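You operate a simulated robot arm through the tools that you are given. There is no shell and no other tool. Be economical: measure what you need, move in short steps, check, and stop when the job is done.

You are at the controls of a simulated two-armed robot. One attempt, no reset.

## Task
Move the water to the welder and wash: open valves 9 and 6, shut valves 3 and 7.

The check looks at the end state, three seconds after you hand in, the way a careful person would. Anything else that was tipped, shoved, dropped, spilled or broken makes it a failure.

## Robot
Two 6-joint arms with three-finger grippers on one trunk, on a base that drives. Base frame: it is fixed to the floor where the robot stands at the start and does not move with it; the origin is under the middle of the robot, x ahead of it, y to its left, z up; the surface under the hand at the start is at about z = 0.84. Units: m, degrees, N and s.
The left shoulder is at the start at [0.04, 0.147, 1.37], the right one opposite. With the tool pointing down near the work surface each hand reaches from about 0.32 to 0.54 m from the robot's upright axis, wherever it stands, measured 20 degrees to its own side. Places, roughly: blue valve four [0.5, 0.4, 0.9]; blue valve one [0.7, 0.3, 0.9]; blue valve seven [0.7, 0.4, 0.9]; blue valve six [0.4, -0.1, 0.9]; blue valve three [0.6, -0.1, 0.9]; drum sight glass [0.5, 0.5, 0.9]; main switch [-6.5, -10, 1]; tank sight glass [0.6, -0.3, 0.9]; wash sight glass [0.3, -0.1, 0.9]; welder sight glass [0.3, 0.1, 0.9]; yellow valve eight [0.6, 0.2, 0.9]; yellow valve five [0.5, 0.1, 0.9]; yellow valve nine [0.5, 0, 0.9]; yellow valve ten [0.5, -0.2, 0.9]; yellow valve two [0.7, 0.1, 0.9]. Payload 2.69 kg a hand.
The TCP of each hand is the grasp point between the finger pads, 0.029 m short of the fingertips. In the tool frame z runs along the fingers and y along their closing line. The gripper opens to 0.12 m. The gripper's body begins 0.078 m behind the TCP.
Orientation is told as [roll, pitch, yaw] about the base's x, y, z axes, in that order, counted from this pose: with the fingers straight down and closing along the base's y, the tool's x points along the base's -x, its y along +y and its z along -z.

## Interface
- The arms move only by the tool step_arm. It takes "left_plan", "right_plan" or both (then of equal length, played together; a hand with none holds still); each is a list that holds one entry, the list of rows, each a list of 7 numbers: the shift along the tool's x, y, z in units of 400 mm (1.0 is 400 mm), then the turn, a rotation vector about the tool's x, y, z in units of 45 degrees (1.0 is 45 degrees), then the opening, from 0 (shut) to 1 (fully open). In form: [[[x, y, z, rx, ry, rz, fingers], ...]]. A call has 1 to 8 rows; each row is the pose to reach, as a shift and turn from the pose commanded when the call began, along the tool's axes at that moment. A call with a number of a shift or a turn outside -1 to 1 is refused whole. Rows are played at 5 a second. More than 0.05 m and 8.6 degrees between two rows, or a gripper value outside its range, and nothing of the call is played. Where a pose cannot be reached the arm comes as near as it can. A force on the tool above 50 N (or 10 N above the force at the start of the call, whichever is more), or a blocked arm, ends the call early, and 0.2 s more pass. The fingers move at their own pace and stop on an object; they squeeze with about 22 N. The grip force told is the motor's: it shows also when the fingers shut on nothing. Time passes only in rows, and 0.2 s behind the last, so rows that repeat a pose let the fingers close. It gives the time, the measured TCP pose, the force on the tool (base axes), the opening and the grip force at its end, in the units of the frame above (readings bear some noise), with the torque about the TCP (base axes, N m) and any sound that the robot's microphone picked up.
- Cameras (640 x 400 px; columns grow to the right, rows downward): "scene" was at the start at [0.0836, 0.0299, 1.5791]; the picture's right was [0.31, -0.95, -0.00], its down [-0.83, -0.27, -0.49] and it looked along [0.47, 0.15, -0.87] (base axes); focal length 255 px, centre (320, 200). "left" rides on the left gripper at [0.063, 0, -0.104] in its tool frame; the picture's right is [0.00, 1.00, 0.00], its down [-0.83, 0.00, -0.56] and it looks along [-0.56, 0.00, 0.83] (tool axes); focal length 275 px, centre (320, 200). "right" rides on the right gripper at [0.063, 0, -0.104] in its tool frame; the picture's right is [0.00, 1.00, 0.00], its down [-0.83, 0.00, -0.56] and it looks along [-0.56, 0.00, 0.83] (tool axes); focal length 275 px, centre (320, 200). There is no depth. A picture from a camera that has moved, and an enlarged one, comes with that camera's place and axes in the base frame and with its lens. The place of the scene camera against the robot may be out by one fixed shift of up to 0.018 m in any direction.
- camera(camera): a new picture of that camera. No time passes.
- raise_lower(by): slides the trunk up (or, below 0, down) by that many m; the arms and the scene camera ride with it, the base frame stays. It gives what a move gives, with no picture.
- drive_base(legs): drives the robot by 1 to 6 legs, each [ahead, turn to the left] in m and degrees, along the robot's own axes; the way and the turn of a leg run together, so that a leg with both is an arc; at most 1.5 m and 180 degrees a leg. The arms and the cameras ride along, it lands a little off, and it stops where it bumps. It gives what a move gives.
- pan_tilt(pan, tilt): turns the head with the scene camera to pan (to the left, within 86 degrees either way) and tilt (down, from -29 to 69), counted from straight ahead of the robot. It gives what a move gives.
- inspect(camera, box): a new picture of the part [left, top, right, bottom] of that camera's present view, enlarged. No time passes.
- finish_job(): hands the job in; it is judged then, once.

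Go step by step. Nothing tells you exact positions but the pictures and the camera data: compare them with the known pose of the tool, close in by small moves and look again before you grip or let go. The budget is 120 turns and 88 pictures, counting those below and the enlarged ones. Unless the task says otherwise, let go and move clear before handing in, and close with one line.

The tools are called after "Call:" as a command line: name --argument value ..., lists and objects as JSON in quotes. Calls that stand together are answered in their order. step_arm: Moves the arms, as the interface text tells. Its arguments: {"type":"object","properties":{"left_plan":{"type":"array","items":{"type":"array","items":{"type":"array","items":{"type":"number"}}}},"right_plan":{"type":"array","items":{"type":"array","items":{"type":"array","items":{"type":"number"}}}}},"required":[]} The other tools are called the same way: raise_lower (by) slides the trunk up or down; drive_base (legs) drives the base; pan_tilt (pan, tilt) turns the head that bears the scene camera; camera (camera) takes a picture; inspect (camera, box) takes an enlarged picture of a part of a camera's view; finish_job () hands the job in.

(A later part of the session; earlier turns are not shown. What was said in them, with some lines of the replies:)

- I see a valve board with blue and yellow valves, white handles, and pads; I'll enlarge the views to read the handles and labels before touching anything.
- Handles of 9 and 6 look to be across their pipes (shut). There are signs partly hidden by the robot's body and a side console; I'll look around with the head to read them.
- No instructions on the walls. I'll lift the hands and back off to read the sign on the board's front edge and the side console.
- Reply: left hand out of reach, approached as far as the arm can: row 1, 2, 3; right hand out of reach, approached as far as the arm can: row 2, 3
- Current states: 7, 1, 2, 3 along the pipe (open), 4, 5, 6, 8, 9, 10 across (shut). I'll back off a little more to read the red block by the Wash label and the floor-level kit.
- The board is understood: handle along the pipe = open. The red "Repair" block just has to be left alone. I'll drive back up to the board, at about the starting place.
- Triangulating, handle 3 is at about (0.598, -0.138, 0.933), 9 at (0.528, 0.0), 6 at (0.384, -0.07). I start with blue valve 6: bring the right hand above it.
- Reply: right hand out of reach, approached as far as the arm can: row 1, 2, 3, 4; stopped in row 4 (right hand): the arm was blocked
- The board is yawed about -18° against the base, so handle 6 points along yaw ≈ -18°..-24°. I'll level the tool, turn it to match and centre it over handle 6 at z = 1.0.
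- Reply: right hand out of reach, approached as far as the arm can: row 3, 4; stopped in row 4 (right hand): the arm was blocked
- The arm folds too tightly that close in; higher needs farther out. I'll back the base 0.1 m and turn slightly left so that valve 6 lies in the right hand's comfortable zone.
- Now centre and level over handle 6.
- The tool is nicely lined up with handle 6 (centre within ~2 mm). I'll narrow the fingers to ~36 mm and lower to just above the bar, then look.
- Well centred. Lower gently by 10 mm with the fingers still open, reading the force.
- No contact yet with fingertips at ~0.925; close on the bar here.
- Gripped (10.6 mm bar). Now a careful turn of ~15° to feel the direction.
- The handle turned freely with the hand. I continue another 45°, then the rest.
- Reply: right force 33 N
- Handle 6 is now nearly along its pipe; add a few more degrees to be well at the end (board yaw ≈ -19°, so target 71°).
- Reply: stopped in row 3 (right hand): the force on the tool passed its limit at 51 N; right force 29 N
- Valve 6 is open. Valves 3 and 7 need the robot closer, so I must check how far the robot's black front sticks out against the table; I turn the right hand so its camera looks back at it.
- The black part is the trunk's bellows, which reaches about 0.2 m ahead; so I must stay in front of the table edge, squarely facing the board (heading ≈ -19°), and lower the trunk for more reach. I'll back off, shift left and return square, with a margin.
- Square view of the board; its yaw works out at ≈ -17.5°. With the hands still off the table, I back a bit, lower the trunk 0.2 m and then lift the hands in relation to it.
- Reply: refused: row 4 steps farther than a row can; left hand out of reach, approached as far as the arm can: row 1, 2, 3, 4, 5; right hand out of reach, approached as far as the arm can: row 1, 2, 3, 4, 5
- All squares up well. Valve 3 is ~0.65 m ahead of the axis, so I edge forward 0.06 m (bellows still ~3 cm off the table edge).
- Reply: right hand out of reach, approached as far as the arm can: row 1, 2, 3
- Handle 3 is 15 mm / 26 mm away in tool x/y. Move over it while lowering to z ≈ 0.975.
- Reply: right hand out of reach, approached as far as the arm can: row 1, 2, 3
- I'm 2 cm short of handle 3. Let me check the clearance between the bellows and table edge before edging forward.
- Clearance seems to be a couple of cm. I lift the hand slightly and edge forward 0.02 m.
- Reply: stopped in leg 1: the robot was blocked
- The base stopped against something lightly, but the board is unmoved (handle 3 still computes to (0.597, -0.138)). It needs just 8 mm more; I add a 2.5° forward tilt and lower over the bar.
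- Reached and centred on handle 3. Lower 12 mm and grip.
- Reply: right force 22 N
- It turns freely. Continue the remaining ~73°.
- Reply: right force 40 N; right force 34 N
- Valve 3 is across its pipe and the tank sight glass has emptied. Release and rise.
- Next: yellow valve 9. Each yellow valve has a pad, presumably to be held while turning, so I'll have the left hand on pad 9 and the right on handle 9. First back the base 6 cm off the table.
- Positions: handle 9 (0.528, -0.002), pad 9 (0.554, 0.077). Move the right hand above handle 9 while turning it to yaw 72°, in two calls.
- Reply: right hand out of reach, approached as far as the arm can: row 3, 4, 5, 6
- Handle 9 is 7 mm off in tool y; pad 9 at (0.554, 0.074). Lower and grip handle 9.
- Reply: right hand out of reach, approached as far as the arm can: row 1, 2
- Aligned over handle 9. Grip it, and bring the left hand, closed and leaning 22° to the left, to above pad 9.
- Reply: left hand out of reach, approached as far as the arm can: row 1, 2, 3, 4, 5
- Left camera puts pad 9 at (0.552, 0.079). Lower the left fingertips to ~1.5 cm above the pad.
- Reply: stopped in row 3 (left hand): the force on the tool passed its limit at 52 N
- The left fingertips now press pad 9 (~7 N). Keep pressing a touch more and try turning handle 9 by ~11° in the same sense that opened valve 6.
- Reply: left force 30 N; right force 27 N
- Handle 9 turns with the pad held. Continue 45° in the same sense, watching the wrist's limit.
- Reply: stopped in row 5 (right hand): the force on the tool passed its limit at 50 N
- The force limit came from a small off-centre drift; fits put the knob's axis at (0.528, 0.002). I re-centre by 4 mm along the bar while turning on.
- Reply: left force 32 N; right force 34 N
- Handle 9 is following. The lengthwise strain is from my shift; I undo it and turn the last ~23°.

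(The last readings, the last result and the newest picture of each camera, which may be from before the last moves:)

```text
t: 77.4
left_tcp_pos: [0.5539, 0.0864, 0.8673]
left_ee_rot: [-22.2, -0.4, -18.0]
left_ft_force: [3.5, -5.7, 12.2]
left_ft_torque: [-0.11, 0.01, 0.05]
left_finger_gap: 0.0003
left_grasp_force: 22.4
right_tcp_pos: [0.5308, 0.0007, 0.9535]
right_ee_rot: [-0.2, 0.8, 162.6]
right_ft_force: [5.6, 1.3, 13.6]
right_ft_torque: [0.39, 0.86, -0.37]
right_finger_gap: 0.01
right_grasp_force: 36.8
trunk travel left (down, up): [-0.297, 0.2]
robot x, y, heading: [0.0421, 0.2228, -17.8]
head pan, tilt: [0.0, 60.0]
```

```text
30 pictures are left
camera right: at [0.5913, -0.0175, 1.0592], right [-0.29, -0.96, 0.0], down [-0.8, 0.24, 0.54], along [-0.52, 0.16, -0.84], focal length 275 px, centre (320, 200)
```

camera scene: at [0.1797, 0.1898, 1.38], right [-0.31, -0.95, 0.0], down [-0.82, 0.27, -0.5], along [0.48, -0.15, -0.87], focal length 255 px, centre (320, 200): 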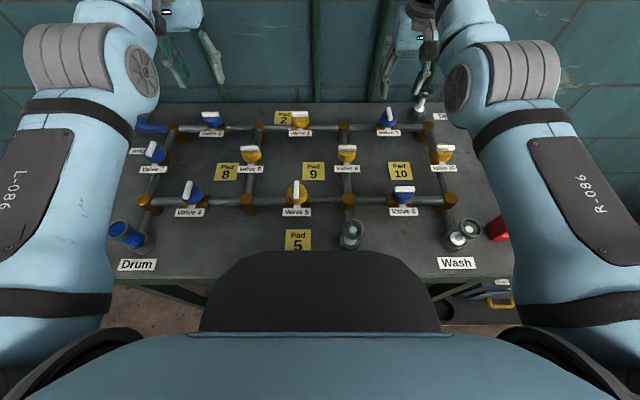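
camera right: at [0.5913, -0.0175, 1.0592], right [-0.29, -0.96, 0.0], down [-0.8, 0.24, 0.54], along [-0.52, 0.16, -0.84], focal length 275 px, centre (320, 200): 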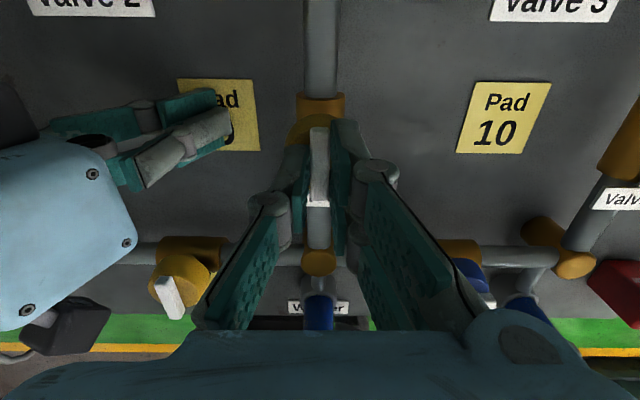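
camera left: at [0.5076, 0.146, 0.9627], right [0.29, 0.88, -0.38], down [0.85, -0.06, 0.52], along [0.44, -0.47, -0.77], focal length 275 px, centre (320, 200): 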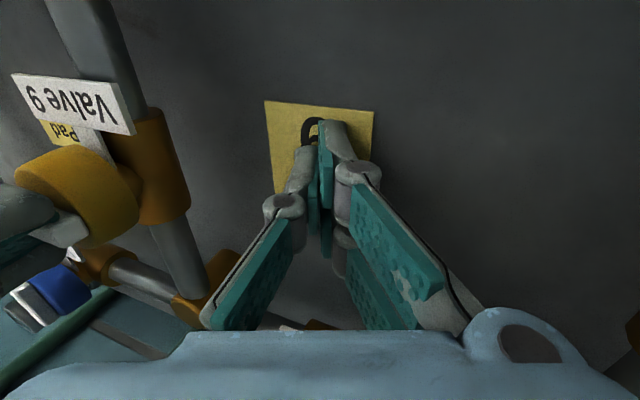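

Handle 9 lies along its pipe and the welder and wash glasses have turned blue. Release the right hand and rise, then lift the left off the pad.

Call:
step_arm --right_plan '[[[0, 0, 0, 0, 0, 0, 0.15], [0, 0, 0, 0, 0, 0, 0.3], [0, 0, -0.08, 0, 0, 0, 0.3], [0, 0, -0.15, 0, 0, 0, 0.3]]]'

Call:
step_arm --left_plan '[[[0, 0, -0.1, 0, 0, 0, 0], [0, 0, -0.2, 0, 0, 0, 0], [0, 0, -0.3, 0, 0, 0, 0], [0, 0, -0.36, 0, 0, 0, 0]]]'

Call:
camera --camera "scene"

```text
t: 78.4
left_tcp_pos: [0.5544, 0.0865, 0.8666]
left_ee_rot: [-22.1, -0.4, -17.9]
left_ft_force: [-3.2, -1.3, 6.8]
left_ft_torque: [-0.05, 0.17, 0.03]
left_finger_gap: 0.0
left_grasp_force: 21.8
right_tcp_pos: [0.5347, 0.0002, 1.0124]
right_ee_rot: [-0.2, 0.6, 162.4]
right_ft_force: [-1.0, -0.4, 0.0]
right_ft_torque: [0.02, 0.01, -0.04]
right_finger_gap: 0.0362
right_grasp_force: 0.0
right hand out of reach, approached as far as the arm can: row 4
trunk travel left (down, up): [-0.297, 0.2]
robot x, y, heading: [0.0452, 0.2285, -17.8]
head pan, tilt: [0.0, 60.0]
```

```text
t: 79.4
left_tcp_pos: [0.587, 0.1339, 0.9947]
left_ee_rot: [-22.3, -0.2, -17.9]
left_ft_force: [-0.2, -0.1, 0.6]
left_ft_torque: [0.01, -0.04, 0.01]
left_finger_gap: 0.0
left_grasp_force: 21.6
left hand out of reach, approached as far as the arm can: row 3, 4
right_tcp_pos: [0.5351, 0.001, 1.0114]
right_ee_rot: [-0.1, 0.8, 162.5]
right_ft_force: [-0.3, 1.2, -0.4]
right_ft_torque: [0.01, 0.0, -0.04]
right_finger_gap: 0.036
right_grasp_force: 0.1
trunk travel left (down, up): [-0.297, 0.2]
robot x, y, heading: [0.0404, 0.2244, -17.8]
head pan, tilt: [0.0, 60.0]
```

```text
29 pictures are left
camera scene: at [0.1234, 0.208, 1.38], right [-0.31, -0.95, 0.0], down [-0.82, 0.27, -0.5], along [0.48, -0.15, -0.87], focal length 255 px, centre (320, 200)
```

scene: 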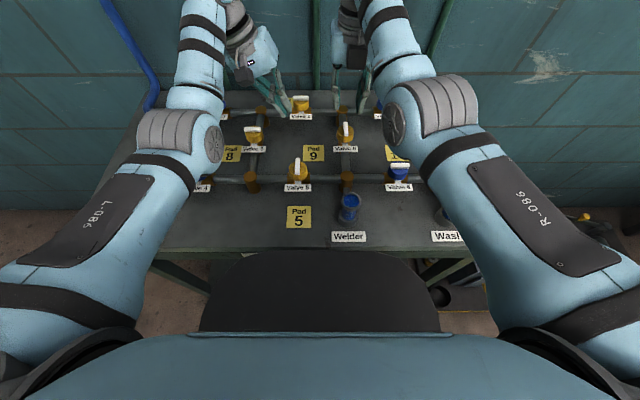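

Valve 9 stayed open. Now valve 7 at ≈ (0.659, 0.418): edge forward 4.5 cm and swing the left hand over towards it, upright.

Call:
drive_base --legs '[[0.045, 0]]'

Call:
step_arm --left_plan '[[[0.02, 0.08, -0.05, -0.08, 0, 0, 0.2], [0.05, 0.16, -0.1, -0.16, 0, 0, 0.4], [0.08, 0.25, -0.15, -0.24, 0, 0, 0.5], [0.11, 0.335, -0.2, -0.32, 0, 0, 0.5], [0.135, 0.42, -0.25, -0.4, 0, 0, 0.5], [0.16, 0.503, -0.3, -0.489, 0, 0, 0.5]]]'

Call:
camera --camera "left"

```text
t: 80.3
left_tcp_pos: [0.6206, 0.1224, 0.9994]
left_ee_rot: [-22.1, -0.8, -17.8]
left_ft_force: [-0.8, 0.2, -0.2]
left_ft_torque: [-0.01, -0.03, 0.03]
left_finger_gap: 0.0003
left_grasp_force: 22.1
right_tcp_pos: [0.5705, -0.0097, 1.0176]
right_ee_rot: [0.0, 1.3, 162.6]
right_ft_force: [-0.5, 0.2, 0.0]
right_ft_torque: [-0.07, -0.05, 0.02]
right_finger_gap: 0.0361
right_grasp_force: 0.2
trunk travel left (down, up): [-0.297, 0.2]
robot x, y, heading: [0.0854, 0.212, -18.1]
head pan, tilt: [0.0, 60.0]
```

```text
t: 81.7
left_tcp_pos: [0.7041, 0.3364, 1.0278]
left_ee_rot: [-1.4, -0.3, -17.8]
left_ft_force: [0.2, -0.4, -0.4]
left_ft_torque: [-0.02, 0.0, -0.01]
left_finger_gap: 0.0601
left_grasp_force: 0.0
left hand out of reach, approached as far as the arm can: row 1, 2, 3, 4, 5, 6
right_tcp_pos: [0.5789, -0.0112, 1.0125]
right_ee_rot: [-0.2, 0.7, 162.6]
right_ft_force: [0.1, 0.0, 0.2]
right_ft_torque: [-0.01, -0.02, -0.02]
right_finger_gap: 0.0357
right_grasp_force: 0.0
trunk travel left (down, up): [-0.297, 0.2]
robot x, y, heading: [0.0831, 0.2079, -18.2]
head pan, tilt: [0.0, 60.0]
```

```text
28 pictures are left
camera left: at [0.6451, 0.3597, 1.1312], right [0.31, 0.95, -0.02], down [0.79, -0.24, 0.56], along [0.53, -0.19, -0.83], focal length 275 px, centre (320, 200)
```

left: 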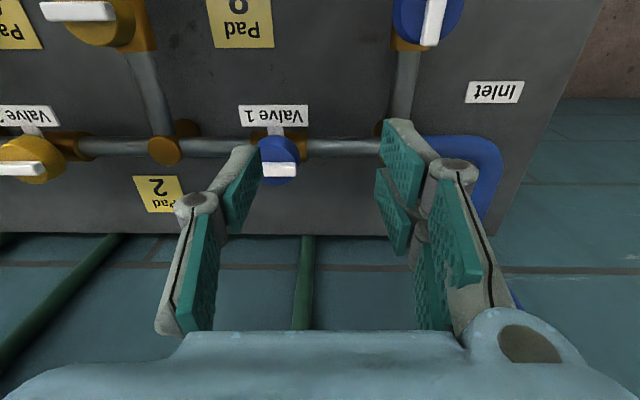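

At that height the arm's near limit pushes the hand outward; I back the base 3 cm and then come over handle 7 lower down.

Call:
drive_base --legs '[[-0.03, 0]]'

Call:
step_arm --left_plan '[[[0.03, 0.08, 0.03, -0.015, 0, 0, 0.5], [0.06, 0.13, 0.06, -0.031, 0, 0, 0.5], [0.082, 0.164, 0.095, -0.031, 0, 0, 0.5], [0.082, 0.164, 0.095, -0.031, 0, 0, 0.5]]]'

Call:
camera --camera "left"

```text
t: 82.6
left_tcp_pos: [0.6805, 0.3439, 1.0237]
left_ee_rot: [-1.4, 0.1, -17.8]
left_ft_force: [0.0, 0.1, -0.2]
left_ft_torque: [0.01, 0.05, 0.04]
left_finger_gap: 0.06
left_grasp_force: 0.2
right_tcp_pos: [0.5542, -0.0038, 1.0095]
right_ee_rot: [-0.1, 0.4, 162.7]
right_ft_force: [0.9, 0.0, -0.6]
right_ft_torque: [0.03, 0.06, 0.0]
right_finger_gap: 0.0362
right_grasp_force: 0.1
trunk travel left (down, up): [-0.297, 0.2]
robot x, y, heading: [0.0552, 0.2185, -18.2]
head pan, tilt: [0.0, 60.0]
```

```text
t: 83.6
left_tcp_pos: [0.6781, 0.4136, 0.9871]
left_ee_rot: [-0.1, -0.2, -17.9]
left_ft_force: [0.0, -0.3, -0.2]
left_ft_torque: [0.02, 0.01, 0.0]
left_finger_gap: 0.0601
left_grasp_force: 0.1
left hand out of reach, approached as far as the arm can: row 1, 2, 3, 4
right_tcp_pos: [0.5488, -0.0027, 1.0123]
right_ee_rot: [-0.1, 0.7, 162.6]
right_ft_force: [0.4, 0.1, 0.1]
right_ft_torque: [-0.01, 0.0, -0.01]
right_finger_gap: 0.0361
right_grasp_force: 0.0
trunk travel left (down, up): [-0.297, 0.2]
robot x, y, heading: [0.0541, 0.2189, -17.7]
head pan, tilt: [0.0, 60.0]
```

```text
27 pictures are left
camera left: at [0.617, 0.434, 1.0909], right [0.31, 0.95, 0.0], down [0.79, -0.26, 0.56], along [0.53, -0.17, -0.83], focal length 275 px, centre (320, 200)
```

left: 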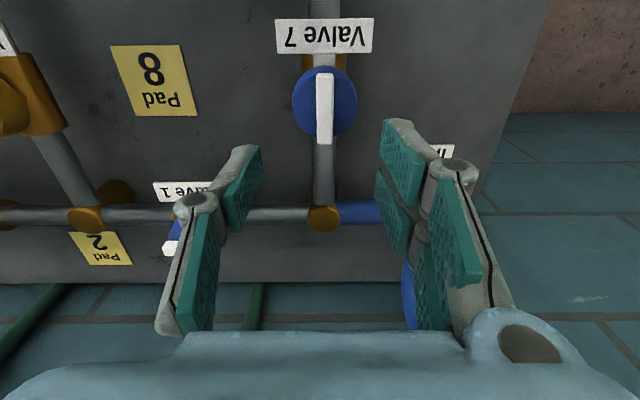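

Handle 7 is at (0.660, 0.422), 20 mm closer in along the bar. Lower to z ≈ 0.955 and slide in by 20 mm.

Call:
step_arm --left_plan '[[[0.02, 0.005, 0.03, 0, 0, 0, 0.4], [0.035, 0.005, 0.06, 0, 0, 0, 0.35], [0.05, 0.005, 0.075, 0, 0, 0, 0.3], [0.05, 0.005, 0.075, 0, 0, 0, 0.3]]]'

Call:
camera --camera "left"

```text
t: 84.6
left_tcp_pos: [0.6698, 0.4219, 0.9525]
left_ee_rot: [0.1, -0.1, -17.9]
left_ft_force: [0.0, 0.8, -0.1]
left_ft_torque: [-0.01, -0.01, 0.0]
left_finger_gap: 0.036
left_grasp_force: 0.0
left hand out of reach, approached as far as the arm can: row 1, 2, 3, 4
right_tcp_pos: [0.5487, -0.0023, 1.0125]
right_ee_rot: [0.0, 0.6, 162.6]
right_ft_force: [0.8, -0.3, -0.1]
right_ft_torque: [0.0, -0.01, 0.01]
right_finger_gap: 0.0358
right_grasp_force: 0.1
trunk travel left (down, up): [-0.297, 0.2]
robot x, y, heading: [0.0525, 0.2217, -17.7]
head pan, tilt: [0.0, 60.0]
```

```text
26 pictures are left
camera left: at [0.6098, 0.4436, 1.0568], right [0.31, 0.95, 0.0], down [0.79, -0.26, 0.56], along [0.53, -0.17, -0.83], focal length 275 px, centre (320, 200)
```

left: 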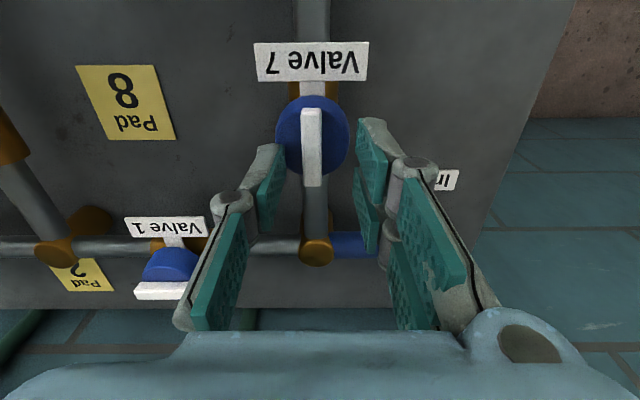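

12 mm still to go along the bar; I shift the whole base back 2 cm instead, after lifting the hand slightly.

Call:
step_arm --left_plan '[[[0, 0, -0.02, 0, 0, 0, 0.4], [0, 0, -0.04, 0, 0, 0, 0.4]]]'

Call:
drive_base --legs '[[-0.022, 0]]'

Call:
camera --camera "left"

```text
t: 85.2
left_tcp_pos: [0.6737, 0.4236, 0.9684]
left_ee_rot: [-0.1, -0.3, -17.9]
left_ft_force: [0.3, 0.4, -0.7]
left_ft_torque: [0.04, 0.02, 0.0]
left_finger_gap: 0.0481
left_grasp_force: 0.0
left hand out of reach, approached as far as the arm can: row 1, 2
right_tcp_pos: [0.5482, -0.0027, 1.0128]
right_ee_rot: [-0.1, 0.7, 162.6]
right_ft_force: [0.1, 0.3, 0.1]
right_ft_torque: [0.0, 0.02, -0.02]
right_finger_gap: 0.0361
right_grasp_force: 0.0
trunk travel left (down, up): [-0.297, 0.2]
robot x, y, heading: [0.0533, 0.2233, -18.0]
head pan, tilt: [0.0, 60.0]
```

```text
t: 86.0
left_tcp_pos: [0.6557, 0.4309, 0.9655]
left_ee_rot: [0.0, 0.0, -17.9]
left_ft_force: [0.3, -0.5, -0.4]
left_ft_torque: [0.0, 0.05, 0.0]
left_finger_gap: 0.0481
left_grasp_force: 0.0
right_tcp_pos: [0.532, 0.0025, 1.0088]
right_ee_rot: [-0.1, 0.4, 162.5]
right_ft_force: [1.7, -0.4, 0.0]
right_ft_torque: [0.0, 0.08, 0.02]
right_finger_gap: 0.036
right_grasp_force: 0.0
trunk travel left (down, up): [-0.297, 0.2]
robot x, y, heading: [0.0346, 0.2268, -18.1]
head pan, tilt: [0.0, 60.0]
```

```text
25 pictures are left
camera left: at [0.5971, 0.4505, 1.0702], right [0.31, 0.95, 0.0], down [0.79, -0.26, 0.56], along [0.53, -0.17, -0.83], focal length 275 px, centre (320, 200)
```

left: 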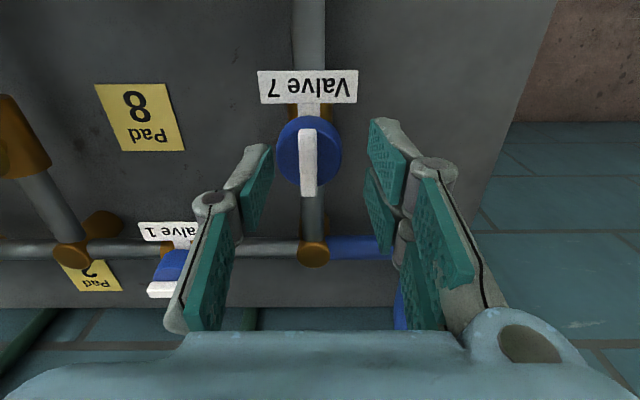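

Now only 7 mm sideways. Adjust, lower and grip handle 7.

Call:
step_arm --left_plan '[[[-0.004, -0.01, 0.0, 0, 0, 0, 0.35], [-0.0075, -0.0175, 0.015, 0, 0, 0, 0.3], [-0.0075, -0.0175, 0.029, 0, 0, 0, 0.3], [-0.0075, -0.0175, 0.029, 0, 0, 0, 0.3]]]'

Call:
camera --camera "left"

```text
t: 87.0
left_tcp_pos: [0.6533, 0.425, 0.9574]
left_ee_rot: [0.0, -0.3, -17.8]
left_ft_force: [-0.4, -0.2, -0.6]
left_ft_torque: [0.04, -0.01, -0.02]
left_finger_gap: 0.036
left_grasp_force: 0.0
right_tcp_pos: [0.5281, 0.0042, 1.0132]
right_ee_rot: [-0.2, 0.6, 162.6]
right_ft_force: [0.0, 0.4, -0.1]
right_ft_torque: [-0.01, 0.02, 0.03]
right_finger_gap: 0.0362
right_grasp_force: 0.0
trunk travel left (down, up): [-0.297, 0.2]
robot x, y, heading: [0.0315, 0.2266, -17.9]
head pan, tilt: [0.0, 60.0]
```

```text
24 pictures are left
camera left: at [0.5934, 0.4447, 1.0619], right [0.31, 0.95, 0.0], down [0.79, -0.26, 0.56], along [0.53, -0.17, -0.83], focal length 275 px, centre (320, 200)
```

left: 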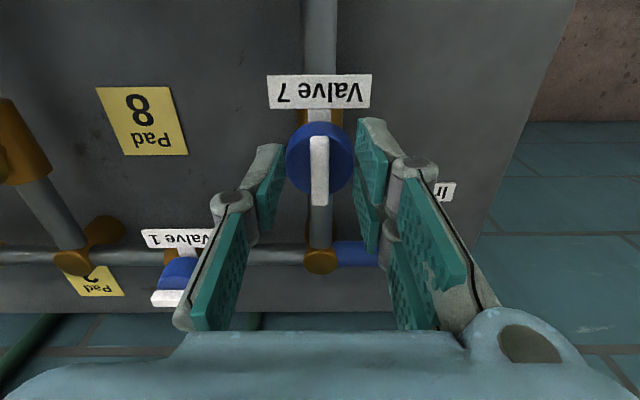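

Call:
step_arm --left_plan '[[[-0.009, 0, 0.004, 0, 0, 0, 0.3], [-0.009, 0, 0.008, 0, 0, 0, 0.1], [-0.009, 0, 0.008, 0, 0, 0, 0], [-0.009, 0, 0.008, 0, 0, 0, 0], [-0.009, 0, 0.008, 0, 0, 0, 0]]]'

Call:
step_arm --left_plan '[[[0, 0, 0, 0, 0, 0.12, 0], [0, 0, 0, 0, 0, 0.24, 0], [0, 0, 0, 0, 0, 0.36, 0]]]'

Call:
camera --camera "left"

```text
t: 88.2
left_tcp_pos: [0.657, 0.4226, 0.9546]
left_ee_rot: [0.0, -0.3, -17.8]
left_ft_force: [2.4, 1.4, 4.4]
left_ft_torque: [0.19, 0.39, 0.04]
left_finger_gap: 0.01
left_grasp_force: 37.3
right_tcp_pos: [0.5281, 0.0059, 1.0115]
right_ee_rot: [-0.1, 0.8, 162.6]
right_ft_force: [0.0, -0.5, 0.5]
right_ft_torque: [0.02, -0.04, 0.01]
right_finger_gap: 0.0361
right_grasp_force: 0.1
trunk travel left (down, up): [-0.297, 0.2]
robot x, y, heading: [0.0332, 0.2295, -17.8]
head pan, tilt: [0.0, 60.0]
```

```text
t: 89.0
left_tcp_pos: [0.6588, 0.424, 0.9535]
left_ee_rot: [0.2, -0.4, -34.1]
left_ft_force: [11.3, 9.6, 15.4]
left_ft_torque: [0.83, 0.61, 0.11]
left_finger_gap: 0.01
left_grasp_force: 37.7
right_tcp_pos: [0.53, 0.0052, 1.0128]
right_ee_rot: [-0.1, 0.8, 162.6]
right_ft_force: [0.0, -0.3, -0.3]
right_ft_torque: [0.02, -0.01, 0.02]
right_finger_gap: 0.0358
right_grasp_force: 0.1
trunk travel left (down, up): [-0.297, 0.2]
robot x, y, heading: [0.0317, 0.2278, -17.9]
head pan, tilt: [0.0, 60.0]
```

```text
23 pictures are left
camera left: at [0.605, 0.4608, 1.0583], right [0.56, 0.83, 0.0], down [0.68, -0.47, 0.56], along [0.47, -0.31, -0.83], focal length 275 px, centre (320, 200)
```

left: 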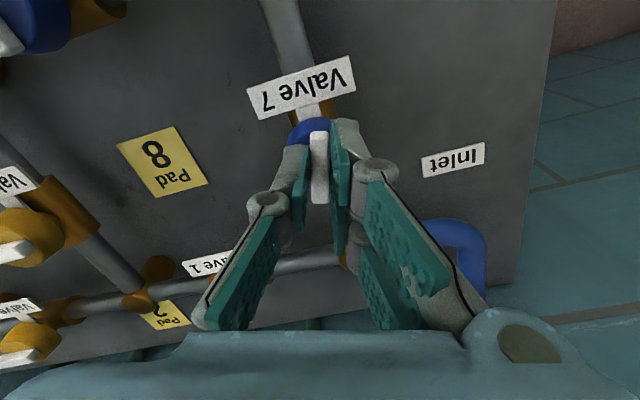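

Handle 7 turns freely toward shut. Continue 45°, then the rest.

Call:
step_arm --left_plan '[[[0, 0, 0, 0, 0, 0.166, 0], [0, 0, 0, 0, 0, 0.333, 0], [0, 0, 0, 0, 0, 0.5, 0], [0, 0, 0, 0, 0, 0.666, 0], [0, 0, 0, 0, 0, 0.833, 0], [0, 0, 0, 0, 0, 1, 0]]]'

Call:
camera --camera "left"

```text
t: 90.3
left_tcp_pos: [0.6616, 0.4269, 0.9537]
left_ee_rot: [0.7, -0.2, -75.2]
left_ft_force: [6.2, 7.8, -2.7]
left_ft_torque: [-0.66, -0.46, 0.06]
left_finger_gap: 0.0102
left_grasp_force: 37.0
right_tcp_pos: [0.5303, 0.0065, 1.0122]
right_ee_rot: [0.0, 0.6, 162.7]
right_ft_force: [0.5, 0.5, 0.0]
right_ft_torque: [0.01, 0.0, 0.0]
right_finger_gap: 0.0361
right_grasp_force: 0.0
trunk travel left (down, up): [-0.297, 0.2]
robot x, y, heading: [0.0305, 0.2292, -17.9]
head pan, tilt: [0.0, 60.0]
stopped in row 6 (left hand): the force on the tool passed its limit at 52 N (the readings are from after the stop); the commanded pose is now the measured one
```

```text
22 pictures are left
camera left: at [0.6436, 0.4884, 1.0584], right [0.97, 0.25, 0.01], down [0.2, -0.8, 0.56], along [0.15, -0.54, -0.83], focal length 275 px, centre (320, 200)
```

left: 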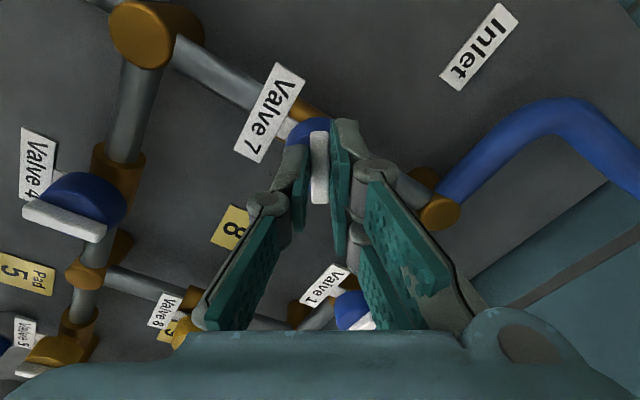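

Again a small off-centre strain (bar held 6 mm off its axis); continue the last 32° along the fitted arc.

Call:
step_arm --left_plan '[[[0, 0.002, 0, 0, 0, 0.15, 0], [0, 0.004, 0, 0, 0, 0.3, 0], [-0.001, 0.006, 0, 0, 0, 0.45, 0], [-0.002, 0.008, 0, 0, 0, 0.6, 0], [-0.002, 0.009, 0, 0, 0, 0.718, 0]]]'

Call:
camera --camera "left"

```text
t: 91.5
left_tcp_pos: [0.6632, 0.4266, 0.9536]
left_ee_rot: [0.7, 0.1, -107.6]
left_ft_force: [1.7, 11.6, 0.2]
left_ft_torque: [-0.69, 0.26, -0.02]
left_finger_gap: 0.0101
left_grasp_force: 37.4
right_tcp_pos: [0.5303, 0.008, 1.0126]
right_ee_rot: [0.0, 0.7, 162.6]
right_ft_force: [0.3, -0.4, -0.4]
right_ft_torque: [0.03, 0.02, -0.03]
right_finger_gap: 0.0359
right_grasp_force: 0.0
trunk travel left (down, up): [-0.297, 0.2]
robot x, y, heading: [0.0328, 0.2295, -17.7]
head pan, tilt: [0.0, 60.0]
```

```text
21 pictures are left
camera left: at [0.6822, 0.4876, 1.0587], right [0.95, -0.31, 0.01], down [-0.26, -0.79, 0.55], along [-0.16, -0.53, -0.83], focal length 275 px, centre (320, 200)
```

left: 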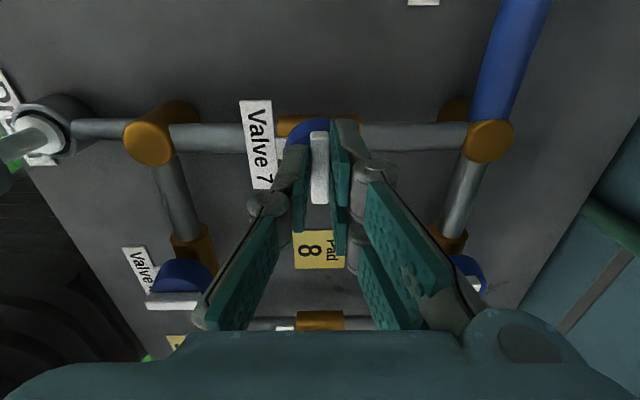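

Handle 7 is across its pipe and the drum glass has emptied. Release and rise, then back off for a check.

Call:
step_arm --left_plan '[[[0, 0, 0, 0, 0, 0, 0.15], [0, 0, 0, 0, 0, 0, 0.3], [0, 0, -0.08, 0, 0, 0, 0.4], [0, 0, -0.16, 0, 0, 0, 0.4], [0, 0, -0.22, 0, 0, 0, 0.4]]]'

Call:
drive_base --legs '[[-0.55, 0]]'

Call:
inspect --camera "scene" --box '[180, 0, 480, 190]'

```text
t: 92.7
left_tcp_pos: [0.661, 0.4217, 1.0435]
left_ee_rot: [0.7, 0.2, -107.5]
left_ft_force: [0.0, 0.9, 0.3]
left_ft_torque: [0.01, 0.02, 0.0]
left_finger_gap: 0.0478
left_grasp_force: 0.1
right_tcp_pos: [0.5292, 0.005, 1.0127]
right_ee_rot: [-0.2, 0.6, 162.5]
right_ft_force: [0.7, -0.3, -0.7]
right_ft_torque: [0.0, 0.01, 0.0]
right_finger_gap: 0.0362
right_grasp_force: 0.0
trunk travel left (down, up): [-0.297, 0.2]
robot x, y, heading: [0.0314, 0.2284, -17.8]
head pan, tilt: [0.0, 60.0]
```

```text
t: 95.9
left_tcp_pos: [0.1287, 0.5924, 1.0424]
left_ee_rot: [0.6, 0.1, -107.8]
left_ft_force: [0.1, 0.1, -0.8]
left_ft_torque: [0.0, 0.0, -0.02]
left_finger_gap: 0.0479
left_grasp_force: 0.1
right_tcp_pos: [-0.0059, 0.176, 1.0114]
right_ee_rot: [-0.1, 0.6, 162.3]
right_ft_force: [-0.3, 1.4, 0.9]
right_ft_torque: [0.0, -0.01, 0.01]
right_finger_gap: 0.0361
right_grasp_force: 0.0
trunk travel left (down, up): [-0.297, 0.2]
robot x, y, heading: [-0.5035, 0.4034, -18.2]
head pan, tilt: [0.0, 60.0]
```

```text
2.11 times, centred on (330, 95) of scene
camera zoom: at [-0.4162, 0.3837, 1.38], right [-0.31, -0.95, 0.0], down [-0.82, 0.27, -0.5], along [0.47, -0.16, -0.87], focal length 537 px, centre (299, 421)
```

zoom: 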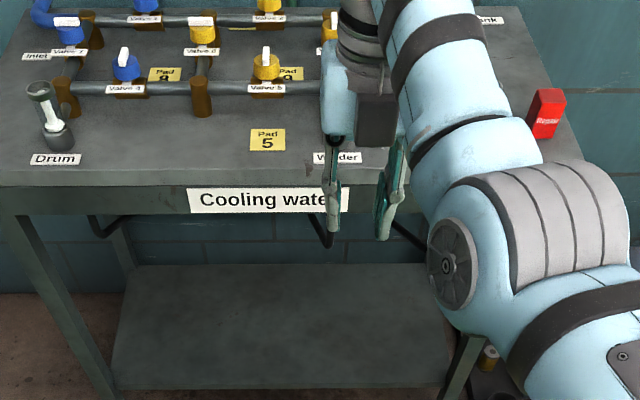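

The drum glass is empty. Back off a bit more and tilt up to see the whole board.

Call:
drive_base --legs '[[-0.35, 0]]'

Call:
pan_tilt --pan 0 --tilt 35

Call:
inspect --camera "scene" --box '[210, 110, 430, 247]'

```text
t: 98.2
left_tcp_pos: [-0.2062, 0.7003, 1.0414]
left_ee_rot: [0.6, 0.2, -108.2]
left_ft_force: [0.2, -0.1, 0.8]
left_ft_torque: [-0.02, 0.0, -0.01]
left_finger_gap: 0.0482
left_grasp_force: 0.1
right_tcp_pos: [-0.3432, 0.2849, 1.0122]
right_ee_rot: [-0.1, 0.6, 162.0]
right_ft_force: [0.2, -0.4, -0.8]
right_ft_torque: [0.02, 0.04, 0.03]
right_finger_gap: 0.0358
right_grasp_force: 0.1
trunk travel left (down, up): [-0.297, 0.2]
robot x, y, heading: [-0.8377, 0.5139, -18.6]
head pan, tilt: [0.0, 60.0]
```

```text
t: 99.1
left_tcp_pos: [-0.2089, 0.7006, 1.0434]
left_ee_rot: [0.8, 0.2, -108.2]
left_ft_force: [-1.0, 0.3, 0.6]
left_ft_torque: [-0.02, 0.01, 0.01]
left_finger_gap: 0.048
left_grasp_force: 0.0
right_tcp_pos: [-0.3444, 0.2844, 1.0129]
right_ee_rot: [-0.2, 0.6, 162.0]
right_ft_force: [-0.4, 0.4, 0.7]
right_ft_torque: [-0.03, 0.02, -0.02]
right_finger_gap: 0.036
right_grasp_force: 0.0
trunk travel left (down, up): [-0.297, 0.2]
robot x, y, heading: [-0.8353, 0.5107, -18.7]
head pan, tilt: [0.0, 35.0]
```

```text
2.91 times, centred on (320, 178) of scene
camera zoom: at [-0.7344, 0.4886, 1.4143], right [-0.32, -0.95, 0.0], down [-0.54, 0.18, -0.82], along [0.78, -0.26, -0.57], focal length 742 px, centre (320, 262)
```

zoom: 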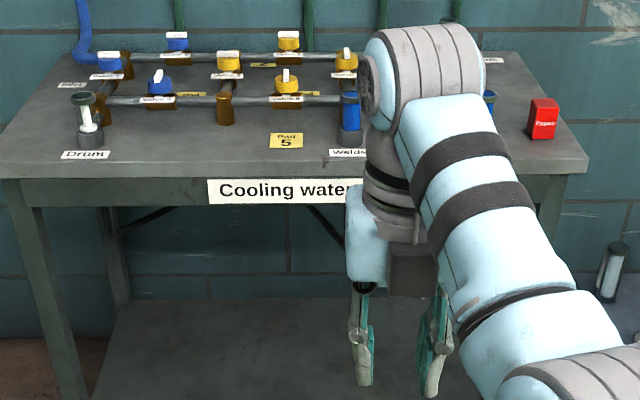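

Welder and wash are blue, the drum empty. One last look at valves 3, 6 and 10, now hidden by the arm, by turning the robot a little.

Call:
drive_base --legs '[[0, -22]]'

Call:
pan_tilt --pan 20 --tilt 35

Call:
inspect --camera "scene" --box '[210, 110, 430, 247]'

```text
t: 100.7
left_tcp_pos: [-0.1824, 0.454, 1.0426]
left_ee_rot: [0.7, 0.2, -130.0]
left_ft_force: [0.1, -0.5, 0.5]
left_ft_torque: [0.0, 0.01, -0.02]
left_finger_gap: 0.0481
left_grasp_force: 0.1
right_tcp_pos: [-0.4655, 0.1176, 1.0118]
right_ee_rot: [-0.2, 0.7, 140.1]
right_ft_force: [0.0, 0.5, -1.1]
right_ft_torque: [0.01, 0.01, 0.0]
right_finger_gap: 0.036
right_grasp_force: 0.0
trunk travel left (down, up): [-0.297, 0.2]
robot x, y, heading: [-0.8381, 0.5139, -40.5]
head pan, tilt: [0.0, 35.0]
```

```text
t: 101.5
left_tcp_pos: [-0.1837, 0.453, 1.044]
left_ee_rot: [0.7, 0.2, -130.1]
left_ft_force: [-0.3, 0.1, 0.2]
left_ft_torque: [0.0, 0.02, 0.0]
left_finger_gap: 0.0478
left_grasp_force: 0.0
right_tcp_pos: [-0.4636, 0.1175, 1.0125]
right_ee_rot: [0.0, 0.7, 140.1]
right_ft_force: [0.2, -0.2, 0.2]
right_ft_torque: [0.0, -0.01, 0.05]
right_finger_gap: 0.036
right_grasp_force: 0.1
trunk travel left (down, up): [-0.297, 0.2]
robot x, y, heading: [-0.8411, 0.5161, -40.1]
head pan, tilt: [20.0, 35.0]
```

```text
2.91 times, centred on (320, 178) of scene
camera zoom: at [-0.7389, 0.4789, 1.4143], right [-0.35, -0.94, 0.0], down [-0.54, 0.2, -0.82], along [0.77, -0.29, -0.57], focal length 742 px, centre (320, 262)
```

zoom: 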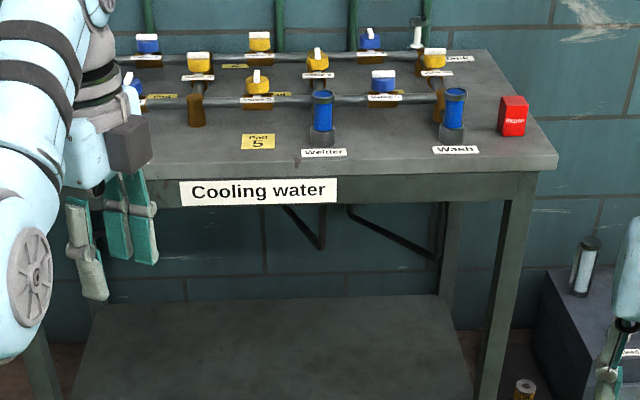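

Everything is as wanted: 9 and 6 lie along their pipes, 3 is across and so is 7 (seen before), welder and wash are blue, tank and drum are empty, and nothing else has moved. I hand in.

Call:
finish_job

```text
The job is handed in.
```

Valves 9 and 6 are open and valves 3 and 7 are shut. The welder and wash sight glasses are full, and the tank and drum glasses are empty. The base lightly touched something near the table once, but nothing looked moved.
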